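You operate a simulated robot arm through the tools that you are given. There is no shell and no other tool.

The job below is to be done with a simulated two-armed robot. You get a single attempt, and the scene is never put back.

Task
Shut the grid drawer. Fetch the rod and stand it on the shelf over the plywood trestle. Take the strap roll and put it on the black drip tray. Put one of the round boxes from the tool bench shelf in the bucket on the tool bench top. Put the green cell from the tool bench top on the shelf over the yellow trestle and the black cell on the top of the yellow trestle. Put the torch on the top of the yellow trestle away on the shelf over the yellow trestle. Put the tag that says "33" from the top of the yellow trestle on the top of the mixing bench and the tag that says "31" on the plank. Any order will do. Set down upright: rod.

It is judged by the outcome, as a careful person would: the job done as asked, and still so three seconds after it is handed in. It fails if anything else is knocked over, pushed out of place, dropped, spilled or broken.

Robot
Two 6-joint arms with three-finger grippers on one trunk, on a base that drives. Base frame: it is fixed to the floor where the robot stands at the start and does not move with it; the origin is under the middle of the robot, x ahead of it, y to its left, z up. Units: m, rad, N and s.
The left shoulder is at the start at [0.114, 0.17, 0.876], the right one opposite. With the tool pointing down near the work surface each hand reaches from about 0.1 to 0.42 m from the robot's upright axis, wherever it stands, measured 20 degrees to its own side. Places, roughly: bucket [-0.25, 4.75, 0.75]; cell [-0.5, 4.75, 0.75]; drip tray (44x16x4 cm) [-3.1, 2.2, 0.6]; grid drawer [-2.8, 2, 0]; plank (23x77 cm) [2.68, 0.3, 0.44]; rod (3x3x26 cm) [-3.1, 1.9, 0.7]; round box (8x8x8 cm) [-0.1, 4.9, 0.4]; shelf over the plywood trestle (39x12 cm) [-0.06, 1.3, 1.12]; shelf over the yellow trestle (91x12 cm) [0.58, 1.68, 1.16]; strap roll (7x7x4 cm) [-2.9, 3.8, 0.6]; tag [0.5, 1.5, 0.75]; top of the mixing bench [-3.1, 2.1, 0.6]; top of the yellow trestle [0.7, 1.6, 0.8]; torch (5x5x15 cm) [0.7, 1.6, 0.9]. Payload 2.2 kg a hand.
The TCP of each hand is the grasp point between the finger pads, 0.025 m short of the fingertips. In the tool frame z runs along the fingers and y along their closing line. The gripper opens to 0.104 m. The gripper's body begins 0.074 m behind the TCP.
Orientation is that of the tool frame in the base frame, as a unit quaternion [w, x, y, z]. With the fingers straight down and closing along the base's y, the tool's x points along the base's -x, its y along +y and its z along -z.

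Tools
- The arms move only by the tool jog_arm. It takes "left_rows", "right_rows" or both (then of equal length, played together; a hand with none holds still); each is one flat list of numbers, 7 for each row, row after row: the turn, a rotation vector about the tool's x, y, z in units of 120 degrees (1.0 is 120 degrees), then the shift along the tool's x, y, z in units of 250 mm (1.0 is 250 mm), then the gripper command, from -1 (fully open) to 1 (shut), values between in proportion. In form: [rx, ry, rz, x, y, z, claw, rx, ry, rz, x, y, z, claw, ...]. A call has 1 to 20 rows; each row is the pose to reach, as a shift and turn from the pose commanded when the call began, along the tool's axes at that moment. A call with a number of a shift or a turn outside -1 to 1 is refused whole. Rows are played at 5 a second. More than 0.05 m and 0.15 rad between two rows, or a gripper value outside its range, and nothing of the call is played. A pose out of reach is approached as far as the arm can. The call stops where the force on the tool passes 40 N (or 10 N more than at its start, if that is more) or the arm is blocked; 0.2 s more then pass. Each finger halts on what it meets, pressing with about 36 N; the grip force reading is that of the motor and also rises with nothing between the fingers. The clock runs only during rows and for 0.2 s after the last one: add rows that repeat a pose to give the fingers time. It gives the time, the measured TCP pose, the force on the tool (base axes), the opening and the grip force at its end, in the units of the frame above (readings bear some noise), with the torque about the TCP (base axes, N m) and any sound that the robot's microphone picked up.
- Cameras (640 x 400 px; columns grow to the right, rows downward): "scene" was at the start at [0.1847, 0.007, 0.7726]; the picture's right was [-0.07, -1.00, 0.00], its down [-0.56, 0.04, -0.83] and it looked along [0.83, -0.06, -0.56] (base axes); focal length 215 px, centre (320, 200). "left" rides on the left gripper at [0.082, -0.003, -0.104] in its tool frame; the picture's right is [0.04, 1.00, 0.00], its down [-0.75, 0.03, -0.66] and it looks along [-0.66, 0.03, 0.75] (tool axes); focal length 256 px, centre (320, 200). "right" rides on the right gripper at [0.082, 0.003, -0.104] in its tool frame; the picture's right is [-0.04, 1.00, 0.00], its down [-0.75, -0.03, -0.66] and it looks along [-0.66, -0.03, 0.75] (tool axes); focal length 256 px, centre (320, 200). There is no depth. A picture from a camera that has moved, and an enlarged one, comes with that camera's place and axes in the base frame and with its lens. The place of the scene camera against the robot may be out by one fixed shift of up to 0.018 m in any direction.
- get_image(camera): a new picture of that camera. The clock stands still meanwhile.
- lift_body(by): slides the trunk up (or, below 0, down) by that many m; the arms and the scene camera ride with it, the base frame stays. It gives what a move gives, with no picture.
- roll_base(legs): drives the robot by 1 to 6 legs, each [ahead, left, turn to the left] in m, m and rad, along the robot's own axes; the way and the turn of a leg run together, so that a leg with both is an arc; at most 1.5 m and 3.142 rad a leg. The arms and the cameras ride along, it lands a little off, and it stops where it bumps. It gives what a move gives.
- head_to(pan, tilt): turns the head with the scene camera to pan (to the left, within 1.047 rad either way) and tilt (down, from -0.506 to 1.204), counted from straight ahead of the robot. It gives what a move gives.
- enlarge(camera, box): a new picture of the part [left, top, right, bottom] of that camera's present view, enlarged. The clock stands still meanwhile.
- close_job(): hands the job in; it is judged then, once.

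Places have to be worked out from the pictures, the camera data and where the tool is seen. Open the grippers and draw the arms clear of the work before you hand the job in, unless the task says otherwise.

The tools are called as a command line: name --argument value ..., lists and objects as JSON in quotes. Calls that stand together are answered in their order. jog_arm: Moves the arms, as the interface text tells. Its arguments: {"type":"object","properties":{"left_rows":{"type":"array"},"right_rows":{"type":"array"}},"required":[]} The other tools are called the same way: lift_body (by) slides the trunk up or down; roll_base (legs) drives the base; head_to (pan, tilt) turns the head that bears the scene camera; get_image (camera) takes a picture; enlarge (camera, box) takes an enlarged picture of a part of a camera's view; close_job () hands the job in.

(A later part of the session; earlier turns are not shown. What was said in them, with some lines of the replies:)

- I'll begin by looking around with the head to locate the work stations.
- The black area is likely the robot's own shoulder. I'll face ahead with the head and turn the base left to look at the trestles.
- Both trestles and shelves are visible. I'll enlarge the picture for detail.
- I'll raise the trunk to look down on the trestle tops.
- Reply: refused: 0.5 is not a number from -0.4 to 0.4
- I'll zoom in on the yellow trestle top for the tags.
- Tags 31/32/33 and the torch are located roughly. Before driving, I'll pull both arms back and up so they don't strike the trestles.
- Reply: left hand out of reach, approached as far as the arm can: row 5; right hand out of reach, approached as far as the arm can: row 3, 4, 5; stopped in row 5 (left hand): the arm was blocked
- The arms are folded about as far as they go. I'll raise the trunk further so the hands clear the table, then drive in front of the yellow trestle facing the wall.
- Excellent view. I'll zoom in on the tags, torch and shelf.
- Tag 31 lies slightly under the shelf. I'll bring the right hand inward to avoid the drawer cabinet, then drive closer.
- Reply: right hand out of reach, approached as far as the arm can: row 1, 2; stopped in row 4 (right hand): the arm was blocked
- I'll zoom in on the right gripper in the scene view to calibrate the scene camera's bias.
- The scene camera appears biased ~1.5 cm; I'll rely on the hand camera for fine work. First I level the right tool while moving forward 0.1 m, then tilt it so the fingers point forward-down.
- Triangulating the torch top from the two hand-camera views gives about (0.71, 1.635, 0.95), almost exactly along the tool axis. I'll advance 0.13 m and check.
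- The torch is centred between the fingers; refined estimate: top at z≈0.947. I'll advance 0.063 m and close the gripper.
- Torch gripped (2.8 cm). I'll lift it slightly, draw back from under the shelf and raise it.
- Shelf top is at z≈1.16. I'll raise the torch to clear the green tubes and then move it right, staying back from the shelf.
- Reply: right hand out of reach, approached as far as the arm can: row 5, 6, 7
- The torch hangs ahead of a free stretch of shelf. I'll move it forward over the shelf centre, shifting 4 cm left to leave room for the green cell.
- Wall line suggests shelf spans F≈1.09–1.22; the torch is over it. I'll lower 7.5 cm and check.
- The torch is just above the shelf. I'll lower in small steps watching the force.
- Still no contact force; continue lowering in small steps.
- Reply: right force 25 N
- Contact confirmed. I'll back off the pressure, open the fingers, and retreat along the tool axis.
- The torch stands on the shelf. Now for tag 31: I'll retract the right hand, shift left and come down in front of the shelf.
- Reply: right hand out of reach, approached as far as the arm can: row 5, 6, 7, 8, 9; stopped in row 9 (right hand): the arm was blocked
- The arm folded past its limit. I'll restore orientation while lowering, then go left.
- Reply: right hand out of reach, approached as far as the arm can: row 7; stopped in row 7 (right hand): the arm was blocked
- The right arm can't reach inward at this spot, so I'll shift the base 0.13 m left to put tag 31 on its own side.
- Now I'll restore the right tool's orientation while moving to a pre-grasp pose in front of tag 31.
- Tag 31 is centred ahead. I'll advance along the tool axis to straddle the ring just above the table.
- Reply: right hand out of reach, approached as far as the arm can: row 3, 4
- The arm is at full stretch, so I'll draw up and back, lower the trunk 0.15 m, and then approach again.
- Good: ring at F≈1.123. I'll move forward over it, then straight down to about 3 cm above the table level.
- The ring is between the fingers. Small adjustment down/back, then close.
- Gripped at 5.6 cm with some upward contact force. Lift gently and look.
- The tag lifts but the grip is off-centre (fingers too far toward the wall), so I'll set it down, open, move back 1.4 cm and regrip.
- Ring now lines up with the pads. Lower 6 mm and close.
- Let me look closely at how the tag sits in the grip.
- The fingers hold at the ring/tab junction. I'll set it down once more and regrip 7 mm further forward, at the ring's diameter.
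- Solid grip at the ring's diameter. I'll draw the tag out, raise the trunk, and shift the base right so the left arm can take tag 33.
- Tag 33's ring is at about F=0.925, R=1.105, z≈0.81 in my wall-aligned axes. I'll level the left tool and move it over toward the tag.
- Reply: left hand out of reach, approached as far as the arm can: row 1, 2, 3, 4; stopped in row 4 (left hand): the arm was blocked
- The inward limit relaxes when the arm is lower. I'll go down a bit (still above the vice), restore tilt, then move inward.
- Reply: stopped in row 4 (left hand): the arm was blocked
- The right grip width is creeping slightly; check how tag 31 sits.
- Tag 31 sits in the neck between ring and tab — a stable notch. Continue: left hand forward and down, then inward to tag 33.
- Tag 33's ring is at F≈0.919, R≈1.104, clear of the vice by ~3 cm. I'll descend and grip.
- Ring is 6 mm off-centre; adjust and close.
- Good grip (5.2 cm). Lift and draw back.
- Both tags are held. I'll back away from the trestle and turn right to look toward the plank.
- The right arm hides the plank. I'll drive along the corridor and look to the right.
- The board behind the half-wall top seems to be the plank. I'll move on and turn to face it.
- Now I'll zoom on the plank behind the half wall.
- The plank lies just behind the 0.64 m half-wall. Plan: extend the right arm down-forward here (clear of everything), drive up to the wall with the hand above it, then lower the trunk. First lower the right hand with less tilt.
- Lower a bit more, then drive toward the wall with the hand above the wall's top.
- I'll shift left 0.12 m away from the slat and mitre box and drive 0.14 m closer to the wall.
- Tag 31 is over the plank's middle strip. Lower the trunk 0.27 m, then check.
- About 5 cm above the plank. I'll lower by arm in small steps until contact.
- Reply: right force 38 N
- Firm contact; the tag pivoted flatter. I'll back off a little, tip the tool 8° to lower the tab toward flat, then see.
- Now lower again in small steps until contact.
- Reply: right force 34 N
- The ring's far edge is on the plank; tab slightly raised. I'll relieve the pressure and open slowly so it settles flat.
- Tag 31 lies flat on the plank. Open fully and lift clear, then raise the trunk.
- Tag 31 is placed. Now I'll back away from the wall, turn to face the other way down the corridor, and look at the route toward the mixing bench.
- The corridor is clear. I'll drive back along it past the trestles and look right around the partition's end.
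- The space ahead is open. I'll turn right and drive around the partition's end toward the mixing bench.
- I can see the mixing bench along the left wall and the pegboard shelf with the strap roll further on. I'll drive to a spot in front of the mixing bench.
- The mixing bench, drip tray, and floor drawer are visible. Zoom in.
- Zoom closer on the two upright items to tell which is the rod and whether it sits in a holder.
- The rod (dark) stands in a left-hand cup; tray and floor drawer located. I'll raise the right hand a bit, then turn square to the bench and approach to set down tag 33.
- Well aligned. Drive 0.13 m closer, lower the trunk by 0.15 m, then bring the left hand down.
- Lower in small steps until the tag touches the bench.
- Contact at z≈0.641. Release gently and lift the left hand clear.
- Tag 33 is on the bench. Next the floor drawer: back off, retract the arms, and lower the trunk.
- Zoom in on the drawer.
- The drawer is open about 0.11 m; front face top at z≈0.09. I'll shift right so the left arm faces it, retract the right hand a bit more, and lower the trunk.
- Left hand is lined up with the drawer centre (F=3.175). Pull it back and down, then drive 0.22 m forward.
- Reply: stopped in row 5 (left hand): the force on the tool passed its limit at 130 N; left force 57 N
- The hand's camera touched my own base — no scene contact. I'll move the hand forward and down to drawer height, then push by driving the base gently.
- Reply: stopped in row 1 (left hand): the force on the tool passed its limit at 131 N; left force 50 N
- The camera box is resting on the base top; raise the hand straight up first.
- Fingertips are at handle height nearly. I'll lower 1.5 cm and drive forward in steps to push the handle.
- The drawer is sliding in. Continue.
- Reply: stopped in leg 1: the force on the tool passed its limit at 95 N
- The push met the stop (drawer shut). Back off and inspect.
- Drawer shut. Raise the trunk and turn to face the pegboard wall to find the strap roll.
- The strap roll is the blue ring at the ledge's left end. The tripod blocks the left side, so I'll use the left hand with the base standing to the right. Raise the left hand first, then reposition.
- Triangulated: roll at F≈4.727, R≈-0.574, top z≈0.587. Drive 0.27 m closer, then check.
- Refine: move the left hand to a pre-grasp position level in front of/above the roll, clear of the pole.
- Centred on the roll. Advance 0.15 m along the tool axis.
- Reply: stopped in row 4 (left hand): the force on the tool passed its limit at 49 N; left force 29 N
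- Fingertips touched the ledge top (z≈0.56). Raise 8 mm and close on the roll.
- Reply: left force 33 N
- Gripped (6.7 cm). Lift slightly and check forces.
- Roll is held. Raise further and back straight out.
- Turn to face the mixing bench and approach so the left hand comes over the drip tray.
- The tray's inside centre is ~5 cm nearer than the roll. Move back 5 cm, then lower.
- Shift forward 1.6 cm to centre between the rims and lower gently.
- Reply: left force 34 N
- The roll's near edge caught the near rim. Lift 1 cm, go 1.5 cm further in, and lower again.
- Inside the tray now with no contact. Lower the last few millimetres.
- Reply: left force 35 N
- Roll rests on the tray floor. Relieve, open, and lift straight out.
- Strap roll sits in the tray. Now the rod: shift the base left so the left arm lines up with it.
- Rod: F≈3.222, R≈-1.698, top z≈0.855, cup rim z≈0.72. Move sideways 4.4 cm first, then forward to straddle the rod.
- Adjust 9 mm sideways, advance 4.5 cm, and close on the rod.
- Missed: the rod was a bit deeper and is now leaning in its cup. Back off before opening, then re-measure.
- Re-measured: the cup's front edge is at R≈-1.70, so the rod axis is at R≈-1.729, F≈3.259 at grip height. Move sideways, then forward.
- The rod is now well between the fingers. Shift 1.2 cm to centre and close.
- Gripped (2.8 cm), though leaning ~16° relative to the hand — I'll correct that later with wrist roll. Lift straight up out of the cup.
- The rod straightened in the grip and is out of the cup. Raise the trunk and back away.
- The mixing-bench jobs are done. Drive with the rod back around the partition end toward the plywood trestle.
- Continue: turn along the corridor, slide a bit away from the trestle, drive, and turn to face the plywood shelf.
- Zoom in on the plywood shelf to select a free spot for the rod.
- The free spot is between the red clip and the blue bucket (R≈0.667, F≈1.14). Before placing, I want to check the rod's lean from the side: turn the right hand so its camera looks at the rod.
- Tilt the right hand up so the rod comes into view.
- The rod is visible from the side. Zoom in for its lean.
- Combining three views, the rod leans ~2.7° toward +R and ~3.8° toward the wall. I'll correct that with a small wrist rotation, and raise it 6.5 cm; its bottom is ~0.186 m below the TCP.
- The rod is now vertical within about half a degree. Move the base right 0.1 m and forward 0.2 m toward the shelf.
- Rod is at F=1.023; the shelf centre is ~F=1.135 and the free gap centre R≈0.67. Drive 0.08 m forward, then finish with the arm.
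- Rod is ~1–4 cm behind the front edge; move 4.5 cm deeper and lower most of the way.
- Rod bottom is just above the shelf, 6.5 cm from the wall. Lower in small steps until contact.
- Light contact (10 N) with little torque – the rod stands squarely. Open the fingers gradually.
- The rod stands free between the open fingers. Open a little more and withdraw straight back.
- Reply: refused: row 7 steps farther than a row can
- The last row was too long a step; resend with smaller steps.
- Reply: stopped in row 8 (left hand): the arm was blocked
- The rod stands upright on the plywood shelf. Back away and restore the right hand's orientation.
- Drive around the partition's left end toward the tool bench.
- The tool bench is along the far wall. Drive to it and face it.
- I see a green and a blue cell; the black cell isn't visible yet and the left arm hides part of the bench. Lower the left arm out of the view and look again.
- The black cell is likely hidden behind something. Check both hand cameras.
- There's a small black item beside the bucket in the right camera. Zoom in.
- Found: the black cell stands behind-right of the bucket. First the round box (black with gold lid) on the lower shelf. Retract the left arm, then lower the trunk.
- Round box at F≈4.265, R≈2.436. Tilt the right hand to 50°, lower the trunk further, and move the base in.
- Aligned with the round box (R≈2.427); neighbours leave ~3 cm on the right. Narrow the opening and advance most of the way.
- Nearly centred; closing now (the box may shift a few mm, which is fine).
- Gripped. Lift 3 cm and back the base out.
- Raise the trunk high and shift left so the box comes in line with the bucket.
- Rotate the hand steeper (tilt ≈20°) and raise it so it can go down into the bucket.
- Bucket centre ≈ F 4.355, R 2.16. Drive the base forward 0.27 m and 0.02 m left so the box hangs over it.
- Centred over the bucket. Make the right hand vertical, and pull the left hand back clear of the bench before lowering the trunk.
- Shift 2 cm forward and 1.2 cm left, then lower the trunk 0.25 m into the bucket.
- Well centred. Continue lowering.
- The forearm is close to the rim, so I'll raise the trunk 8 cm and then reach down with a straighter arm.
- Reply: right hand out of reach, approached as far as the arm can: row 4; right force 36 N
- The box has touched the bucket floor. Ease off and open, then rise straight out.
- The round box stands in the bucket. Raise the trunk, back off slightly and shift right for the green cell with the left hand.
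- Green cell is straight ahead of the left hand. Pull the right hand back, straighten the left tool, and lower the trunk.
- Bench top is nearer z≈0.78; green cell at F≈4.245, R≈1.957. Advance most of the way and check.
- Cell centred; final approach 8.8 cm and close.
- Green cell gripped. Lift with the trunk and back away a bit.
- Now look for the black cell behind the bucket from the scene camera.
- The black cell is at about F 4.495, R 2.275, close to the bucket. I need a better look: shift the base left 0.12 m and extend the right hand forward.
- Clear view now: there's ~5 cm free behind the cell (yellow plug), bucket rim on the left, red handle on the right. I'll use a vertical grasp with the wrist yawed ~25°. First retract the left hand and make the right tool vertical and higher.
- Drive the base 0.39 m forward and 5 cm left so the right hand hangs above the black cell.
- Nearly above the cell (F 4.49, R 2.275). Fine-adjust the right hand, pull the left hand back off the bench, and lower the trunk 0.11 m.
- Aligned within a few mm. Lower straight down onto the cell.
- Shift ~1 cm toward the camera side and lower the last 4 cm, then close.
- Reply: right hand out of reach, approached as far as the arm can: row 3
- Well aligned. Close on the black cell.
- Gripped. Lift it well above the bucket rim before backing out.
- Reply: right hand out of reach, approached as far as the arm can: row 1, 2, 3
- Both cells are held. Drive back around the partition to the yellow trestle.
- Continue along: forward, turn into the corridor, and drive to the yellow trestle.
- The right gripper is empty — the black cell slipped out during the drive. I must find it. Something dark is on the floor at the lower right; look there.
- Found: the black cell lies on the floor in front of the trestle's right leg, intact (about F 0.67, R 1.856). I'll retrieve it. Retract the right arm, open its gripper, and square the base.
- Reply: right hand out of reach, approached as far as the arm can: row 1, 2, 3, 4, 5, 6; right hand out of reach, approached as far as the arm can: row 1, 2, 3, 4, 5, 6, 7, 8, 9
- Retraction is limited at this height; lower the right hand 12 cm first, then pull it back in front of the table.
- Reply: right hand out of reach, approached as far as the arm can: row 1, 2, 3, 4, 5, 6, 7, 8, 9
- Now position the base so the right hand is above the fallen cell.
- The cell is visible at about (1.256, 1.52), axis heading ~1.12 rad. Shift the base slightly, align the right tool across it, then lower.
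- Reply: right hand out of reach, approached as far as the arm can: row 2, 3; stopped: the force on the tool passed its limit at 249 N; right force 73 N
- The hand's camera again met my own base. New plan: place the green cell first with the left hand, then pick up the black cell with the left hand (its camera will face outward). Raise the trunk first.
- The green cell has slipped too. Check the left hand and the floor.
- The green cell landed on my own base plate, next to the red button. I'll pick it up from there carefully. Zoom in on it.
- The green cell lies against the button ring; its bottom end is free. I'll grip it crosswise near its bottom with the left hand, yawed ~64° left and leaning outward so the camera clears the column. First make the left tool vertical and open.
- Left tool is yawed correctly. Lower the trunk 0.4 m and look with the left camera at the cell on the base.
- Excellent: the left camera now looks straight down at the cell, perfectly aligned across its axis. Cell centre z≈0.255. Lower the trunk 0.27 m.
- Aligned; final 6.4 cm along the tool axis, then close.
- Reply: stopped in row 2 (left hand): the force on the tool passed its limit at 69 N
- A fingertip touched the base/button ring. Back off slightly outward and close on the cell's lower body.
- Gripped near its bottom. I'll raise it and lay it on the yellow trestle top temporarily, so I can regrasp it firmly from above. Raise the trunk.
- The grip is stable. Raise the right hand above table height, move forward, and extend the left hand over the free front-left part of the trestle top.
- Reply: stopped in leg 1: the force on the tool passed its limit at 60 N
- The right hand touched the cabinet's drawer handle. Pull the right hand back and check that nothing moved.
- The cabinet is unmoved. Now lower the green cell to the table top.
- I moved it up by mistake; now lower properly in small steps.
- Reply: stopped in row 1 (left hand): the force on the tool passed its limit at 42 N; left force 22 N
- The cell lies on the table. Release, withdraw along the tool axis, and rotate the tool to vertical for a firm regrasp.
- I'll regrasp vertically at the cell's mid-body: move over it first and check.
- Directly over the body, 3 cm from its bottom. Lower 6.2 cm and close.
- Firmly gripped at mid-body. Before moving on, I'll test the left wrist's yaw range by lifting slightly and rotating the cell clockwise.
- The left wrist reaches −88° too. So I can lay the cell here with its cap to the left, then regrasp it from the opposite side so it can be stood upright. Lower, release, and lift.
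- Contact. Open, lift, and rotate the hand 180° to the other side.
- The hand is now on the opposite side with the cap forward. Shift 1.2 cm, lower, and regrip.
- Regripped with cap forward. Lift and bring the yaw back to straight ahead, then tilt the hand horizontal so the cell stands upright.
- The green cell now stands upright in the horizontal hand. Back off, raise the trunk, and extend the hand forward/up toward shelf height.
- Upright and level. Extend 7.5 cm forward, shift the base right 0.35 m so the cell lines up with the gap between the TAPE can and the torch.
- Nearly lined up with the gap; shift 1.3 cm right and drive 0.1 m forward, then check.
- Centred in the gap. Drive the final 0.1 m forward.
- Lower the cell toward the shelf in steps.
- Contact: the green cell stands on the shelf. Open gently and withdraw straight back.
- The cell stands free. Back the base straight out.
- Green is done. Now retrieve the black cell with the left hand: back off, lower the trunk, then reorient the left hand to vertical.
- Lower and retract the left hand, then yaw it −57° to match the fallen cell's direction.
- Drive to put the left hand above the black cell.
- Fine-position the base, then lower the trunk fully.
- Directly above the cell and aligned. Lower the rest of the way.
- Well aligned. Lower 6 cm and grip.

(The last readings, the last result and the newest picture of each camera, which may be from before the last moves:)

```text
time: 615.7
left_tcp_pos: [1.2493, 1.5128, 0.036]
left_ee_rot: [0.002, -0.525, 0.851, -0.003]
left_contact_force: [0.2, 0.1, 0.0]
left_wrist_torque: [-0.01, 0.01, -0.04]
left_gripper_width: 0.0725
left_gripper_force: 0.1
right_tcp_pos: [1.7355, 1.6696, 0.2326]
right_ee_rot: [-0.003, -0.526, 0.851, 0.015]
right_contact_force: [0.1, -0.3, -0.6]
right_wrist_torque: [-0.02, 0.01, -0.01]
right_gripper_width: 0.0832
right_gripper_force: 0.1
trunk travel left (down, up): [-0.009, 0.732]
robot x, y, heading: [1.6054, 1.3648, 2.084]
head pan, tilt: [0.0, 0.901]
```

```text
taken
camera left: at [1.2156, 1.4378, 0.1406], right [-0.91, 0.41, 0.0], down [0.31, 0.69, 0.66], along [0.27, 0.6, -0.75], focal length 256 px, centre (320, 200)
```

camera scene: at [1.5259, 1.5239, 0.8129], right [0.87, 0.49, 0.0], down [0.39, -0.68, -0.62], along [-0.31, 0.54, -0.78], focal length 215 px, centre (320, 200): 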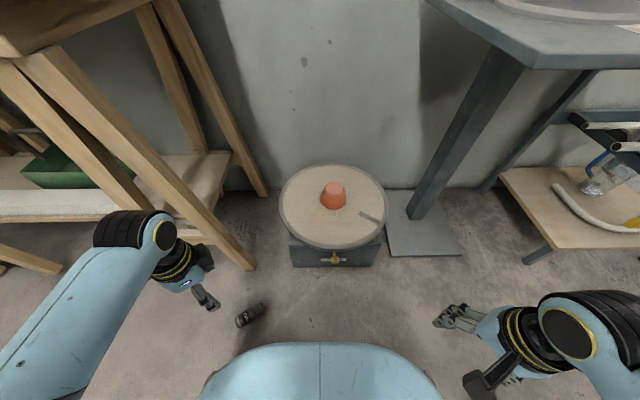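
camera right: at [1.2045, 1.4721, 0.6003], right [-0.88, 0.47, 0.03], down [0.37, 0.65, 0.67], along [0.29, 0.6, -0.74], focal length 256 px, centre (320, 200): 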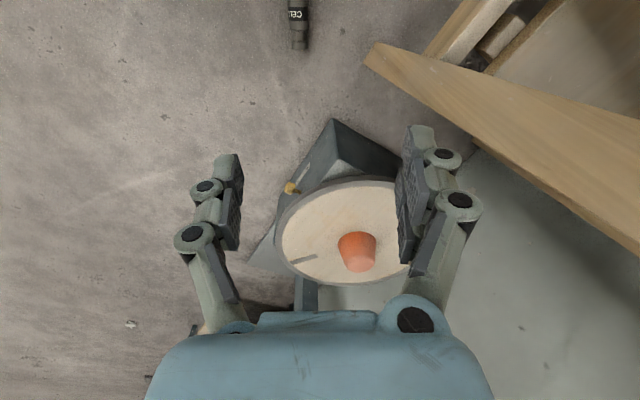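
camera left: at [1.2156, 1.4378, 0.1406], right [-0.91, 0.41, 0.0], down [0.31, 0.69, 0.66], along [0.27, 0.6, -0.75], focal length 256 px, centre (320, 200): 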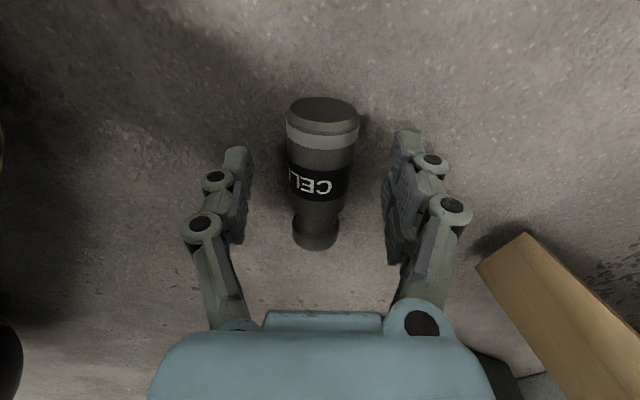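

jog_arm --left_rows '[0, 0, 0, 0, 0, 0, 0, 0, 0, 0, 0, 0, 0, 0.6, 0, 0, 0, 0, 0, 0, 1, 0, 0, 0, 0, 0, 0, 1, 0, 0, 0, 0, 0, 0, 1, 0, 0, 0, 0, 0, -0.1, 1, 0, 0, 0, 0, 0, -0.25, 1]'

get_image --camera "left"

```text
time: 617.3
left_tcp_pos: [1.2504, 1.5129, 0.0991]
left_ee_rot: [0.001, -0.525, 0.851, -0.002]
left_contact_force: [0.1, 0.3, -0.7]
left_wrist_torque: [-0.02, -0.03, 0.01]
left_gripper_width: 0.0351
left_gripper_force: 36.0
right_tcp_pos: [1.7357, 1.6689, 0.231]
right_ee_rot: [-0.002, -0.525, 0.851, 0.015]
right_contact_force: [0.0, 0.6, 0.1]
right_wrist_torque: [-0.02, 0.01, 0.0]
right_gripper_width: 0.0831
right_gripper_force: 0.0
trunk travel left (down, up): [-0.009, 0.732]
robot x, y, heading: [1.6084, 1.3679, 2.085]
head pan, tilt: [0.0, 0.901]
```

```text
taken
camera left: at [1.2164, 1.4376, 0.2028], right [-0.91, 0.41, 0.0], down [0.31, 0.69, 0.66], along [0.27, 0.6, -0.75], focal length 256 px, centre (320, 200)
```

left: 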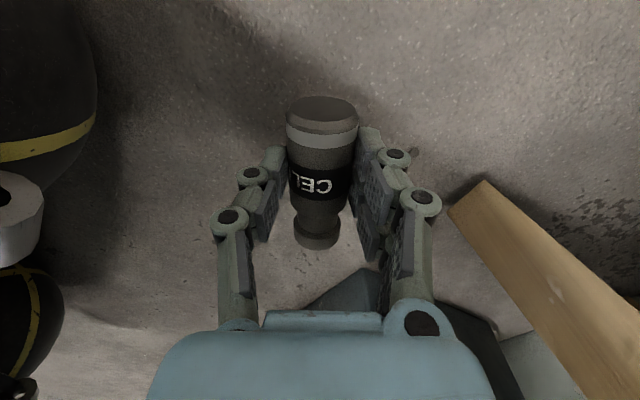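

Gripped firmly at mid-body. Back off, raise the trunk, straighten the yaw, and tilt the hand horizontal.

roll_base --legs '[[-0.4, 0, 0]]'

lift_body --by 0.4

jog_arm --left_rows '[0, 0, -0.07, 0, 0, -0.1, 1, 0, 0, -0.14, 0, 0, -0.2, 1, 0, 0, -0.21, -0.0, 0, -0.3, 1, 0, 0, -0.28, 0, 0, -0.4, 1, 0, 0, -0.35, 0, 0, -0.4, 1, 0, 0, -0.42, 0, 0, -0.4, 1, 0, 0, -0.465, 0, 0, -0.4, 1]'

get_image --camera "left"

```text
time: 619.8
left_tcp_pos: [1.4475, 1.1628, 0.0989]
left_ee_rot: [0.001, -0.522, 0.853, -0.003]
left_contact_force: [-0.1, -0.3, -1.5]
left_wrist_torque: [-0.03, 0.0, 0.01]
left_gripper_width: 0.0349
left_gripper_force: 36.0
right_tcp_pos: [1.9337, 1.3182, 0.2304]
right_ee_rot: [-0.002, -0.523, 0.852, 0.015]
right_contact_force: [0.5, 0.2, 0.4]
right_wrist_torque: [-0.01, 0.0, -0.03]
right_gripper_width: 0.0834
right_gripper_force: 0.1
trunk travel left (down, up): [-0.009, 0.732]
robot x, y, heading: [1.8056, 1.0113, 2.089]
head pan, tilt: [0.0, 0.901]
```

```text
time: 623.6
left_tcp_pos: [1.4501, 1.1636, 0.4975]
left_ee_rot: [0.001, -0.522, 0.853, -0.002]
left_contact_force: [-0.3, -0.8, -1.7]
left_wrist_torque: [-0.02, 0.0, -0.01]
left_gripper_width: 0.0348
left_gripper_force: 36.3
right_tcp_pos: [1.9342, 1.3163, 0.6313]
right_ee_rot: [-0.002, -0.523, 0.852, 0.015]
right_contact_force: [-1.2, -0.4, -0.6]
right_wrist_torque: [0.01, 0.03, 0.02]
right_gripper_width: 0.0831
right_gripper_force: 0.0
trunk travel left (down, up): [-0.409, 0.332]
robot x, y, heading: [1.8084, 1.0111, 2.084]
head pan, tilt: [0.0, 0.901]
```

```text
time: 625.2
left_tcp_pos: [1.4495, 1.1633, 0.5983]
left_ee_rot: [0.0, 0.861, -0.508, 0.001]
left_contact_force: [-0.4, -0.2, -1.0]
left_wrist_torque: [0.01, 0.01, 0.03]
left_gripper_width: 0.0348
left_gripper_force: 35.7
right_tcp_pos: [1.9331, 1.319, 0.6309]
right_ee_rot: [-0.002, -0.524, 0.852, 0.015]
right_contact_force: [0.4, -0.6, 0.3]
right_wrist_torque: [0.0, -0.02, 0.06]
right_gripper_width: 0.0831
right_gripper_force: 0.1
trunk travel left (down, up): [-0.409, 0.332]
robot x, y, heading: [1.8063, 1.0137, 2.086]
head pan, tilt: [0.0, 0.901]
```

```text
taken
camera left: at [1.4911, 1.0931, 0.7027], right [-0.86, -0.52, 0.0], down [-0.39, 0.65, 0.65], along [-0.34, 0.56, -0.76], focal length 256 px, centre (320, 200)
```

left: 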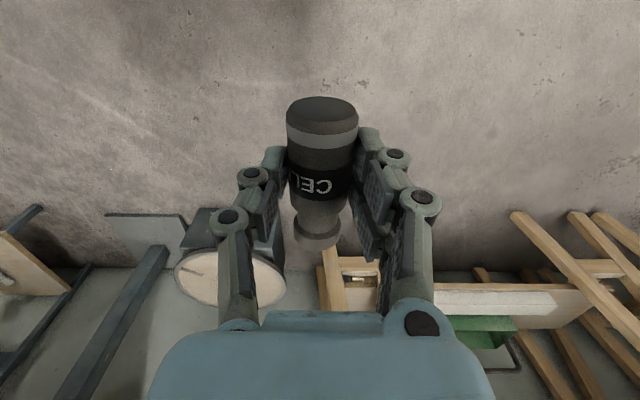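

Move the hand forward and up, then tilt it horizontal.

jog_arm --left_rows '[0, 0, 0, -0.112, 0, -0.12, 1, 0, 0, 0, -0.224, 0, -0.24, 1, 0, 0, 0, -0.336, 0, -0.36, 1, 0, 0, 0, -0.448, 0, -0.48, 1, 0, 0, 0, -0.56, 0, -0.6, 1]'

jog_arm --left_rows '[0, -0.07, 0, 0, 0, 0, 1, 0, -0.14, 0, 0, 0, 0, 1, 0, -0.21, 0, 0, 0, 0, 1, 0, -0.28, 0, 0, 0, 0, 1, 0, -0.35, 0, 0, 0, 0, 1, 0, -0.42, 0, 0, 0, 0, 1, 0, -0.49, 0, 0, 0, 0, 1, 0, -0.56, 0, 0, 0, 0, 1, 0, -0.63, 0, 0, 0, 0, 1, 0, -0.7, 0, 0, 0, 0, 1, 0, -0.75, 0, 0, 0, 0, 1]'

get_image --camera "left"

get_image --camera "scene"

```text
time: 626.4
left_tcp_pos: [1.38, 1.2864, 0.7461]
left_ee_rot: [-0.001, 0.861, -0.509, 0.003]
left_contact_force: [0.0, -0.6, -0.2]
left_wrist_torque: [-0.01, -0.01, 0.02]
left_gripper_width: 0.0349
left_gripper_force: 35.6
right_tcp_pos: [1.934, 1.3182, 0.6319]
right_ee_rot: [-0.003, -0.523, 0.852, 0.015]
right_contact_force: [0.0, 0.2, 0.3]
right_wrist_torque: [-0.01, -0.01, 0.01]
right_gripper_width: 0.0831
right_gripper_force: 0.1
trunk travel left (down, up): [-0.409, 0.332]
robot x, y, heading: [1.8051, 1.019, 2.077]
head pan, tilt: [0.0, 0.901]
```

```text
time: 628.8
left_tcp_pos: [1.3815, 1.2854, 0.7478]
left_ee_rot: [-0.361, 0.609, -0.36, -0.608]
left_contact_force: [0.3, -0.9, -1.2]
left_wrist_torque: [-0.01, 0.03, 0.0]
left_gripper_width: 0.0349
left_gripper_force: 35.7
right_tcp_pos: [1.9342, 1.3176, 0.6315]
right_ee_rot: [-0.002, -0.523, 0.852, 0.015]
right_contact_force: [-0.8, 0.4, 0.3]
right_wrist_torque: [-0.03, 0.02, -0.03]
right_gripper_width: 0.0832
right_gripper_force: 0.1
trunk travel left (down, up): [-0.409, 0.332]
robot x, y, heading: [1.8066, 1.0172, 2.075]
head pan, tilt: [0.0, 0.901]
```

```text
taken
camera left: at [1.4342, 1.1958, 0.6666], right [-0.88, -0.48, -0.04], down [0.29, -0.59, 0.76], along [-0.39, 0.65, 0.65], focal length 256 px, centre (320, 200)
```

left: 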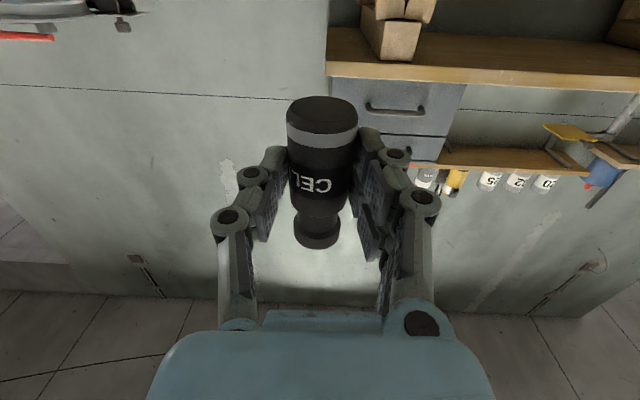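

```text
taken
camera scene: at [1.7326, 1.1582, 1.092], right [0.87, 0.49, 0.0], down [0.38, -0.68, -0.62], along [-0.3, 0.54, -0.78], focal length 215 px, centre (320, 200)
```

scene: 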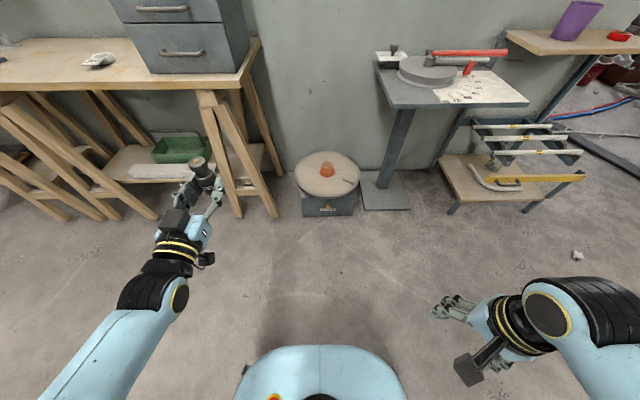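

The black cell is upright in the hand. Raise 12 cm, square the base, and move in front of the free part of the yellow trestle.

lift_body --by 0.15

roll_base --legs '[[0, 0, 0.032], [0, 0.65, 0], [0.25, 0, 0]]'

head_to --pan 0.0 --tilt 0.75

get_image --camera "scene"

get_image --camera "left"

```text
time: 630.5
left_tcp_pos: [1.3801, 1.2867, 0.8976]
left_ee_rot: [-0.359, 0.612, -0.359, -0.606]
left_contact_force: [-0.3, 0.5, -0.7]
left_wrist_torque: [-0.01, -0.04, -0.02]
left_gripper_width: 0.035
left_gripper_force: 35.9
right_tcp_pos: [1.9348, 1.3172, 0.7802]
right_ee_rot: [-0.002, -0.523, 0.852, 0.015]
right_contact_force: [0.2, 0.3, -0.2]
right_wrist_torque: [0.03, -0.02, 0.01]
right_gripper_width: 0.0833
right_gripper_force: 0.0
trunk travel left (down, up): [-0.559, 0.182]
robot x, y, heading: [1.8072, 1.0162, 2.08]
head pan, tilt: [0.0, 0.901]
```

```text
time: 636.0
left_tcp_pos: [0.6796, 1.1485, 0.8976]
left_ee_rot: [-0.352, 0.615, -0.352, -0.611]
left_contact_force: [-0.6, 0.9, -1.3]
left_wrist_torque: [-0.05, -0.04, -0.02]
left_gripper_width: 0.0348
left_gripper_force: 36.0
right_tcp_pos: [1.233, 1.1943, 0.7815]
right_ee_rot: [-0.003, -0.535, 0.845, 0.015]
right_contact_force: [0.5, 0.5, -0.4]
right_wrist_torque: [-0.06, -0.02, 0.01]
right_gripper_width: 0.0833
right_gripper_force: 0.0
trunk travel left (down, up): [-0.559, 0.182]
robot x, y, heading: [1.1135, 0.8888, 2.106]
head pan, tilt: [0.0, 0.901]
```

```text
time: 636.7
left_tcp_pos: [0.6814, 1.1475, 0.898]
left_ee_rot: [-0.352, 0.615, -0.352, -0.612]
left_contact_force: [0.3, 0.5, -1.2]
left_wrist_torque: [-0.02, -0.02, -0.01]
left_gripper_width: 0.0351
left_gripper_force: 35.8
right_tcp_pos: [1.2338, 1.1919, 0.7815]
right_ee_rot: [-0.002, -0.534, 0.845, 0.016]
right_contact_force: [0.6, 0.5, -0.3]
right_wrist_torque: [-0.01, 0.02, 0.0]
right_gripper_width: 0.0832
right_gripper_force: 0.0
trunk travel left (down, up): [-0.559, 0.182]
robot x, y, heading: [1.1138, 0.8865, 2.108]
head pan, tilt: [0.0, 0.75]
```

```text
taken
camera scene: at [1.0343, 1.0319, 1.2567], right [0.86, 0.51, 0.0], down [0.35, -0.59, -0.73], along [-0.37, 0.63, -0.68], focal length 215 px, centre (320, 200)
```

scene: 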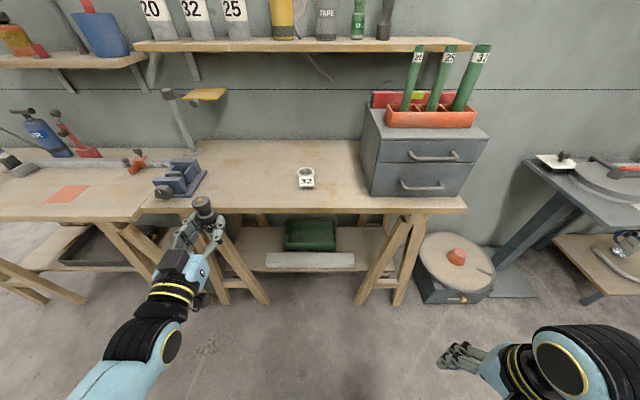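

```text
taken
camera left: at [0.7362, 1.0587, 0.817], right [-0.86, -0.5, -0.04], down [0.3, -0.58, 0.76], along [-0.41, 0.64, 0.65], focal length 256 px, centre (320, 200)
```

left: 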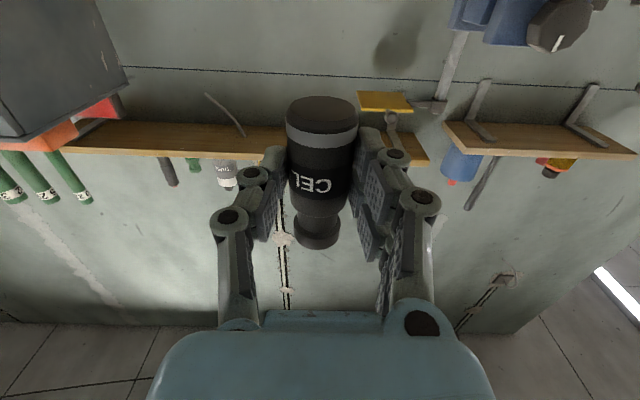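

Drive 0.19 m forward so the cell hangs ~5–6 cm inside the table's front edge.

roll_base --legs '[[0.19, 0, 0]]'

enlarge --camera "scene" --box '[130, 150, 330, 310]'

get_image --camera "left"

```text
time: 638.2
left_tcp_pos: [0.5846, 1.3169, 0.8978]
left_ee_rot: [-0.353, 0.614, -0.353, -0.611]
left_contact_force: [-0.6, 0.1, -1.0]
left_wrist_torque: [-0.05, -0.01, -0.01]
left_gripper_width: 0.0351
left_gripper_force: 36.1
right_tcp_pos: [1.1372, 1.3574, 0.7813]
right_ee_rot: [-0.003, -0.532, 0.847, 0.014]
right_contact_force: [-0.6, 0.7, -0.3]
right_wrist_torque: [-0.02, -0.01, 0.01]
right_gripper_width: 0.0834
right_gripper_force: 0.0
trunk travel left (down, up): [-0.559, 0.182]
robot x, y, heading: [1.0178, 1.0531, 2.105]
head pan, tilt: [0.0, 0.75]
```

```text
2.50 times, centred on (230, 230) of scene
camera zoom: at [0.9369, 1.199, 1.2565], right [0.86, 0.51, 0.0], down [0.35, -0.59, -0.73], along [-0.37, 0.63, -0.68], focal length 538 px, centre (545, 125)
```

zoom: 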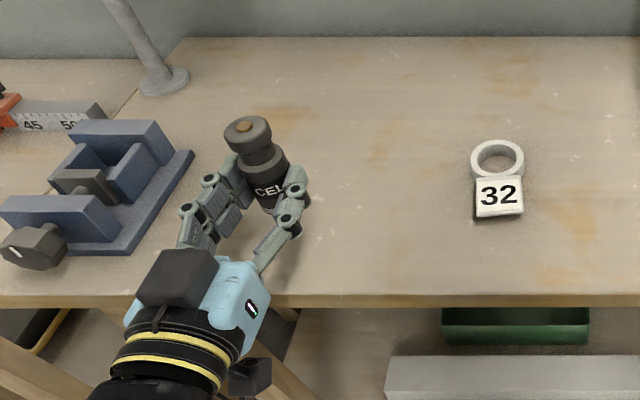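

```text
taken
camera left: at [0.6392, 1.227, 0.8166], right [-0.87, -0.5, -0.04], down [0.3, -0.58, 0.76], along [-0.4, 0.64, 0.65], focal length 256 px, centre (320, 200)
```

left: 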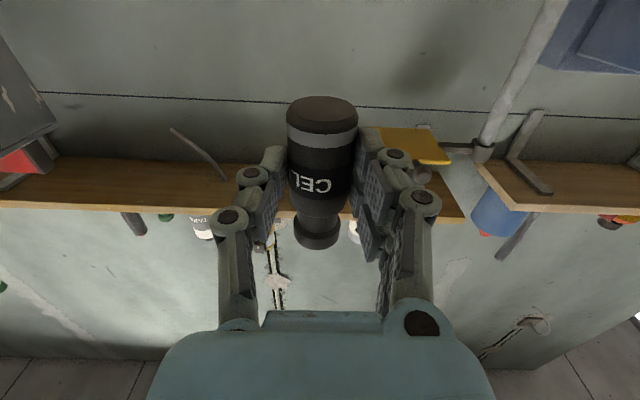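

Lower toward the table in steps.

jog_arm --left_rows '[0, 0, 0, 0.1, 0, 0, 1, 0, 0, 0, 0.2, 0, 0, 1]'

jog_arm --left_rows '[0, 0, 0, 0.016, 0, 0, 1]'

jog_arm --left_rows '[0, 0, 0, 0.016, 0, 0, 1]'

enlarge --camera "scene" --box '[130, 150, 330, 310]'

```text
time: 638.9
left_tcp_pos: [0.5849, 1.3166, 0.8462]
left_ee_rot: [-0.354, 0.614, -0.353, -0.611]
left_contact_force: [-0.3, 1.2, -2.1]
left_wrist_torque: [-0.01, 0.04, -0.03]
left_gripper_width: 0.0347
left_gripper_force: 35.8
right_tcp_pos: [1.1386, 1.3566, 0.7805]
right_ee_rot: [-0.002, -0.531, 0.847, 0.015]
right_contact_force: [0.2, -0.7, -0.2]
right_wrist_torque: [-0.03, 0.06, 0.01]
right_gripper_width: 0.0833
right_gripper_force: 0.0
trunk travel left (down, up): [-0.559, 0.182]
robot x, y, heading: [1.0105, 1.0492, 2.1]
head pan, tilt: [0.0, 0.75]
```

```text
time: 639.2
left_tcp_pos: [0.5846, 1.3168, 0.8429]
left_ee_rot: [-0.355, 0.613, -0.354, -0.61]
left_contact_force: [0.8, 0.0, -1.4]
left_wrist_torque: [-0.04, 0.0, 0.01]
left_gripper_width: 0.0348
left_gripper_force: 36.2
right_tcp_pos: [1.1373, 1.3568, 0.7813]
right_ee_rot: [-0.003, -0.532, 0.847, 0.015]
right_contact_force: [-0.6, 0.4, 0.2]
right_wrist_torque: [-0.01, -0.03, -0.01]
right_gripper_width: 0.0831
right_gripper_force: 0.1
trunk travel left (down, up): [-0.559, 0.182]
robot x, y, heading: [1.0176, 1.0527, 2.101]
head pan, tilt: [0.0, 0.75]
```

```text
time: 639.6
left_tcp_pos: [0.5844, 1.3159, 0.8391]
left_ee_rot: [-0.355, 0.614, -0.354, -0.61]
left_contact_force: [-0.9, -0.8, -1.3]
left_wrist_torque: [0.0, -0.03, 0.02]
left_gripper_width: 0.0347
left_gripper_force: 35.9
right_tcp_pos: [1.138, 1.3582, 0.7809]
right_ee_rot: [-0.003, -0.531, 0.847, 0.015]
right_contact_force: [-0.3, 0.4, -0.5]
right_wrist_torque: [-0.03, 0.0, 0.0]
right_gripper_width: 0.0833
right_gripper_force: 0.0
trunk travel left (down, up): [-0.559, 0.182]
robot x, y, heading: [1.0145, 1.0525, 2.103]
head pan, tilt: [0.0, 0.75]
```

```text
2.50 times, centred on (230, 230) of scene
camera zoom: at [0.9374, 1.198, 1.2567], right [0.86, 0.51, 0.0], down [0.34, -0.59, -0.73], along [-0.37, 0.63, -0.68], focal length 538 px, centre (545, 125)
```

zoom: 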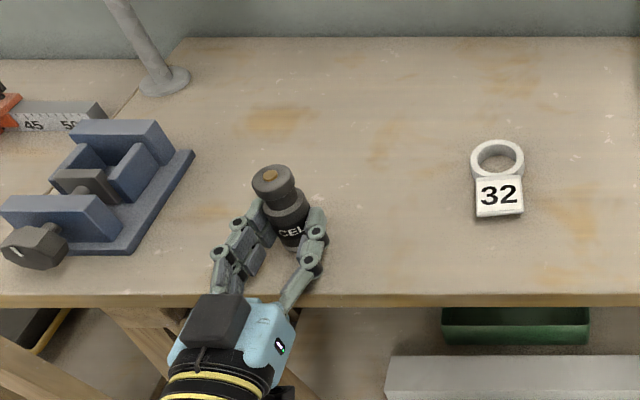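

jog_arm --left_rows '[0, 0, 0, 0.012, 0, 0, 1]'

jog_arm --left_rows '[0, 0, 0, 0.012, 0, 0, 1]'

jog_arm --left_rows '[0, 0, 0, 0.012, 0, 0, 1]'

```text
time: 640.0
left_tcp_pos: [0.5839, 1.3158, 0.8359]
left_ee_rot: [-0.354, 0.614, -0.353, -0.611]
left_contact_force: [0.5, -0.2, -1.8]
left_wrist_torque: [-0.07, 0.02, -0.03]
left_gripper_width: 0.0351
left_gripper_force: 35.8
right_tcp_pos: [1.1385, 1.3574, 0.7811]
right_ee_rot: [-0.001, -0.531, 0.847, 0.014]
right_contact_force: [0.0, 0.0, -0.1]
right_wrist_torque: [0.01, -0.01, 0.0]
right_gripper_width: 0.0831
right_gripper_force: 0.1
trunk travel left (down, up): [-0.559, 0.182]
robot x, y, heading: [1.0112, 1.0544, 2.102]
head pan, tilt: [0.0, 0.75]
```

```text
time: 640.5
left_tcp_pos: [0.5833, 1.3161, 0.835]
left_ee_rot: [-0.355, 0.613, -0.354, -0.611]
left_contact_force: [0.4, -0.4, 1.9]
left_wrist_torque: [0.06, 0.01, 0.02]
left_gripper_width: 0.0349
left_gripper_force: 35.9
right_tcp_pos: [1.1387, 1.3564, 0.7824]
right_ee_rot: [-0.002, -0.531, 0.847, 0.014]
right_contact_force: [0.3, -0.5, 0.1]
right_wrist_torque: [0.0, 0.0, 0.0]
right_gripper_width: 0.0834
right_gripper_force: 0.0
trunk travel left (down, up): [-0.559, 0.182]
robot x, y, heading: [1.0158, 1.0525, 2.101]
head pan, tilt: [0.0, 0.75]
```

```text
time: 640.9
left_tcp_pos: [0.5839, 1.316, 0.8332]
left_ee_rot: [0.356, -0.611, 0.353, 0.613]
left_contact_force: [-1.2, -3.0, 16.3]
left_wrist_torque: [0.06, 0.18, 0.05]
left_gripper_width: 0.0351
left_gripper_force: 36.6
right_tcp_pos: [1.138, 1.3566, 0.7826]
right_ee_rot: [-0.002, -0.533, 0.846, 0.017]
right_contact_force: [0.9, 0.2, 0.3]
right_wrist_torque: [0.02, -0.02, 0.0]
right_gripper_width: 0.0835
right_gripper_force: 0.1
trunk travel left (down, up): [-0.559, 0.182]
robot x, y, heading: [1.0161, 1.0513, 2.102]
head pan, tilt: [0.0, 0.75]
```

Contact (16 N). Release gently and withdraw straight back.

jog_arm --left_rows '[0, 0, 0, -0.008, 0, 0, 1, 0, 0, 0, -0.008, 0, 0, 0.3, 0, 0, 0, -0.008, 0, 0, 0.22, 0, 0, 0, -0.008, 0, 0, 0.12, 0, 0, 0, -0.008, 0, 0, 0, 0, 0, 0, -0.008, 0, 0, -0.2, 0, 0, 0, -0.008, 0, 0, -0.2]'

enlarge --camera "scene" --box '[130, 150, 330, 310]'

roll_base --legs '[[-0.3, 0, 0]]'

get_image --camera "scene"

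```text
time: 642.5
left_tcp_pos: [0.5853, 1.3159, 0.8331]
left_ee_rot: [-0.354, 0.613, -0.354, -0.611]
left_contact_force: [0.1, 0.6, -0.1]
left_wrist_torque: [-0.02, 0.03, 0.02]
left_gripper_width: 0.0623
left_gripper_force: 0.0
right_tcp_pos: [1.1382, 1.3572, 0.7813]
right_ee_rot: [-0.002, -0.532, 0.847, 0.015]
right_contact_force: [0.0, 0.2, -0.5]
right_wrist_torque: [0.01, 0.0, 0.01]
right_gripper_width: 0.0831
right_gripper_force: 0.1
trunk travel left (down, up): [-0.559, 0.182]
robot x, y, heading: [1.0117, 1.0555, 2.103]
head pan, tilt: [0.0, 0.75]
```

```text
2.50 times, centred on (230, 230) of scene
camera zoom: at [0.9376, 1.1979, 1.2567], right [0.86, 0.51, 0.0], down [0.34, -0.59, -0.73], along [-0.37, 0.63, -0.68], focal length 538 px, centre (545, 125)
```

zoom: 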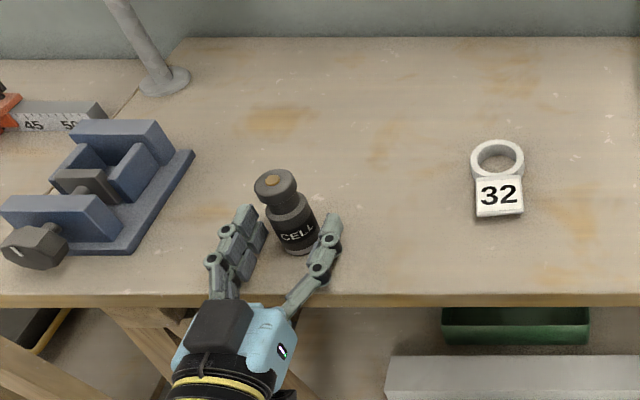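

```text
time: 644.5
left_tcp_pos: [0.7345, 1.061, 0.8331]
left_ee_rot: [-0.355, 0.613, -0.354, -0.611]
left_contact_force: [-0.4, -0.6, 1.1]
left_wrist_torque: [0.01, -0.02, 0.0]
left_gripper_width: 0.0624
left_gripper_force: 0.1
right_tcp_pos: [1.2881, 1.1004, 0.7816]
right_ee_rot: [-0.002, -0.53, 0.848, 0.016]
right_contact_force: [0.3, -0.1, -0.7]
right_wrist_torque: [0.02, 0.02, -0.01]
right_gripper_width: 0.0834
right_gripper_force: 0.0
trunk travel left (down, up): [-0.559, 0.182]
robot x, y, heading: [1.1639, 0.7963, 2.098]
head pan, tilt: [0.0, 0.75]
```

```text
taken
camera scene: at [1.0877, 0.9415, 1.2569], right [0.86, 0.5, 0.0], down [0.34, -0.59, -0.73], along [-0.37, 0.63, -0.68], focal length 215 px, centre (320, 200)
```

scene: 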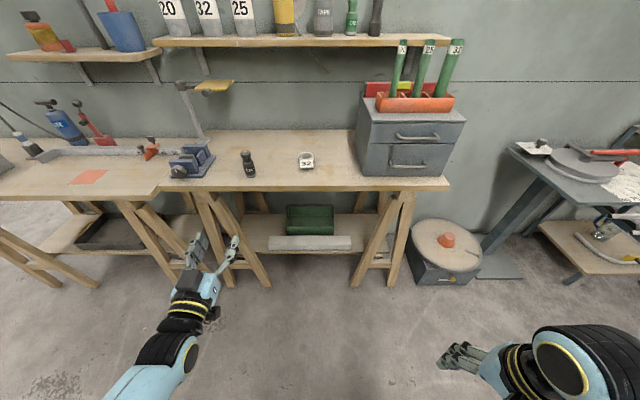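

All items are placed. Back off a bit more, open both grippers fully, and take a final look at both shelves.

roll_base --legs '[[-0.25, 0, 0]]'

jog_arm --left_rows '[0, 0, 0, 0, 0, 0, -1, 0, 0, 0, 0, 0, 0, -1, 0, 0, 0, 0, 0, 0, -1]' --right_rows '[0, 0, 0, 0, 0, 0, -1, 0, 0, 0, 0, 0, 0, -1, 0, 0, 0, 0, 0, 0, -1]'

head_to --pan 0.1 --tilt 0.35

get_image --camera "scene"

enlarge --camera "scene" --box '[60, 50, 480, 240]'

```text
time: 646.3
left_tcp_pos: [0.8582, 0.8461, 0.8343]
left_ee_rot: [-0.355, 0.613, -0.354, -0.611]
left_contact_force: [-0.8, -0.3, 1.0]
left_wrist_torque: [-0.06, -0.01, -0.01]
left_gripper_width: 0.0624
left_gripper_force: 0.0
right_tcp_pos: [1.4107, 0.89, 0.7819]
right_ee_rot: [-0.003, -0.532, 0.846, 0.016]
right_contact_force: [0.4, 0.2, 0.5]
right_wrist_torque: [0.05, 0.0, 0.01]
right_gripper_width: 0.0832
right_gripper_force: 0.1
trunk travel left (down, up): [-0.559, 0.182]
robot x, y, heading: [1.2897, 0.5847, 2.099]
head pan, tilt: [0.0, 0.75]
```

```text
time: 647.1
left_tcp_pos: [0.8576, 0.8461, 0.8336]
left_ee_rot: [-0.354, 0.613, -0.353, -0.611]
left_contact_force: [-0.7, -0.4, 0.1]
left_wrist_torque: [0.0, -0.01, -0.02]
left_gripper_width: 0.1038
left_gripper_force: 0.1
right_tcp_pos: [1.4104, 0.8896, 0.7812]
right_ee_rot: [-0.002, -0.533, 0.846, 0.015]
right_contact_force: [-0.5, 0.1, -0.1]
right_wrist_torque: [0.0, -0.01, -0.03]
right_gripper_width: 0.104
right_gripper_force: 0.1
trunk travel left (down, up): [-0.559, 0.182]
robot x, y, heading: [1.2871, 0.585, 2.105]
head pan, tilt: [0.0, 0.75]
```

```text
time: 648.0
left_tcp_pos: [0.8576, 0.8458, 0.8326]
left_ee_rot: [-0.354, 0.614, -0.353, -0.611]
left_contact_force: [0.5, 0.1, 0.1]
left_wrist_torque: [0.02, -0.01, -0.02]
left_gripper_width: 0.1041
left_gripper_force: 0.1
right_tcp_pos: [1.4108, 0.8899, 0.7812]
right_ee_rot: [-0.002, -0.533, 0.846, 0.015]
right_contact_force: [1.2, 0.2, -0.5]
right_wrist_torque: [0.01, -0.01, 0.03]
right_gripper_width: 0.104
right_gripper_force: 0.1
trunk travel left (down, up): [-0.559, 0.182]
robot x, y, heading: [1.2869, 0.5822, 2.103]
head pan, tilt: [0.099, 0.351]
```

```text
taken
camera scene: at [1.1978, 0.7339, 1.2923], right [0.81, 0.59, 0.0], down [0.2, -0.28, -0.94], along [-0.55, 0.76, -0.34], focal length 215 px, centre (320, 200)
```

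scene: 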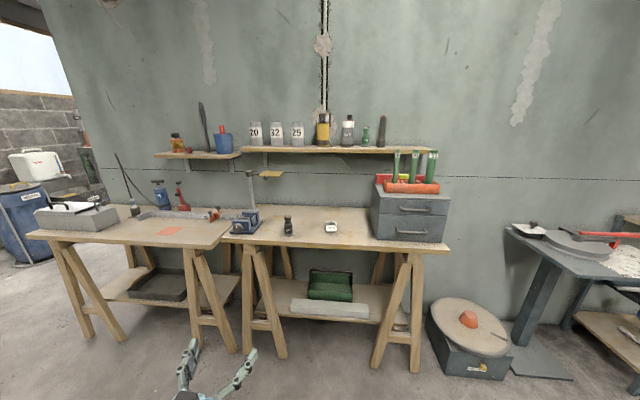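

```text
1.52 times, centred on (270, 145) of scene
camera zoom: at [1.1978, 0.7339, 1.2923], right [0.81, 0.59, 0.0], down [0.2, -0.28, -0.94], along [-0.55, 0.76, -0.34], focal length 328 px, centre (396, 284)
```

zoom: 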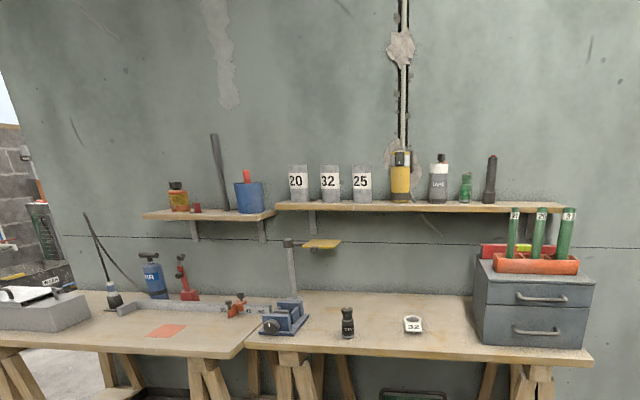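

The last picture shows the rod upright on the plywood shelf. The torch and green cell are on the yellow shelf, and the black cell stands on the yellow trestle top. I saw the drawer, strap roll, round box and both tags in place earlier. Grippers are open and the arms are clear, so I hand the job in.

Both cells slipped from the grippers on the way: the black cell fell to the floor and the green one onto my own base. I picked both up, and they looked undamaged. I also bumped the drawer cabinet handle once, and it did not appear to move.

close_job

```text
The job is handed in.
```

I finished every item and handed the job in, but I dropped both cells on the way back to the yellow trestle. The black cell fell to the floor and the green one onto my own base. I picked both up and set them down, and they looked undamaged.

| Item | Where it is now |
|---|---|
| Grid drawer | Shut |
| Rod | Standing upright on the shelf over the plywood trestle |
| Strap roll | In the black drip tray |
| Round box (black with gold lid) | In the bucket on the tool bench |
| Green cell | Standing on the shelf over the yellow trestle |
| Black cell | Standing near the front edge of the yellow trestle top |
| Torch | Standing on the shelf over the yellow trestle |
| Tag 33 | On the mixing bench top |
| Tag 31 | On the plank |

The final picture covered both shelves and the yellow trestle. I checked the mixing bench, tool bench and plank after placing things there, but did not go back to look at the end.

- **Cabinet bump:** I bumped a drawer handle on the grey cabinet on the yellow trestle. My before-and-after measurements show no movement.
- **Rod leaning in its cup:** On the first try at gripping the rod I pushed it over so it leaned in its cup. I regripped it and lifted it straight out, and the cup stayed put.
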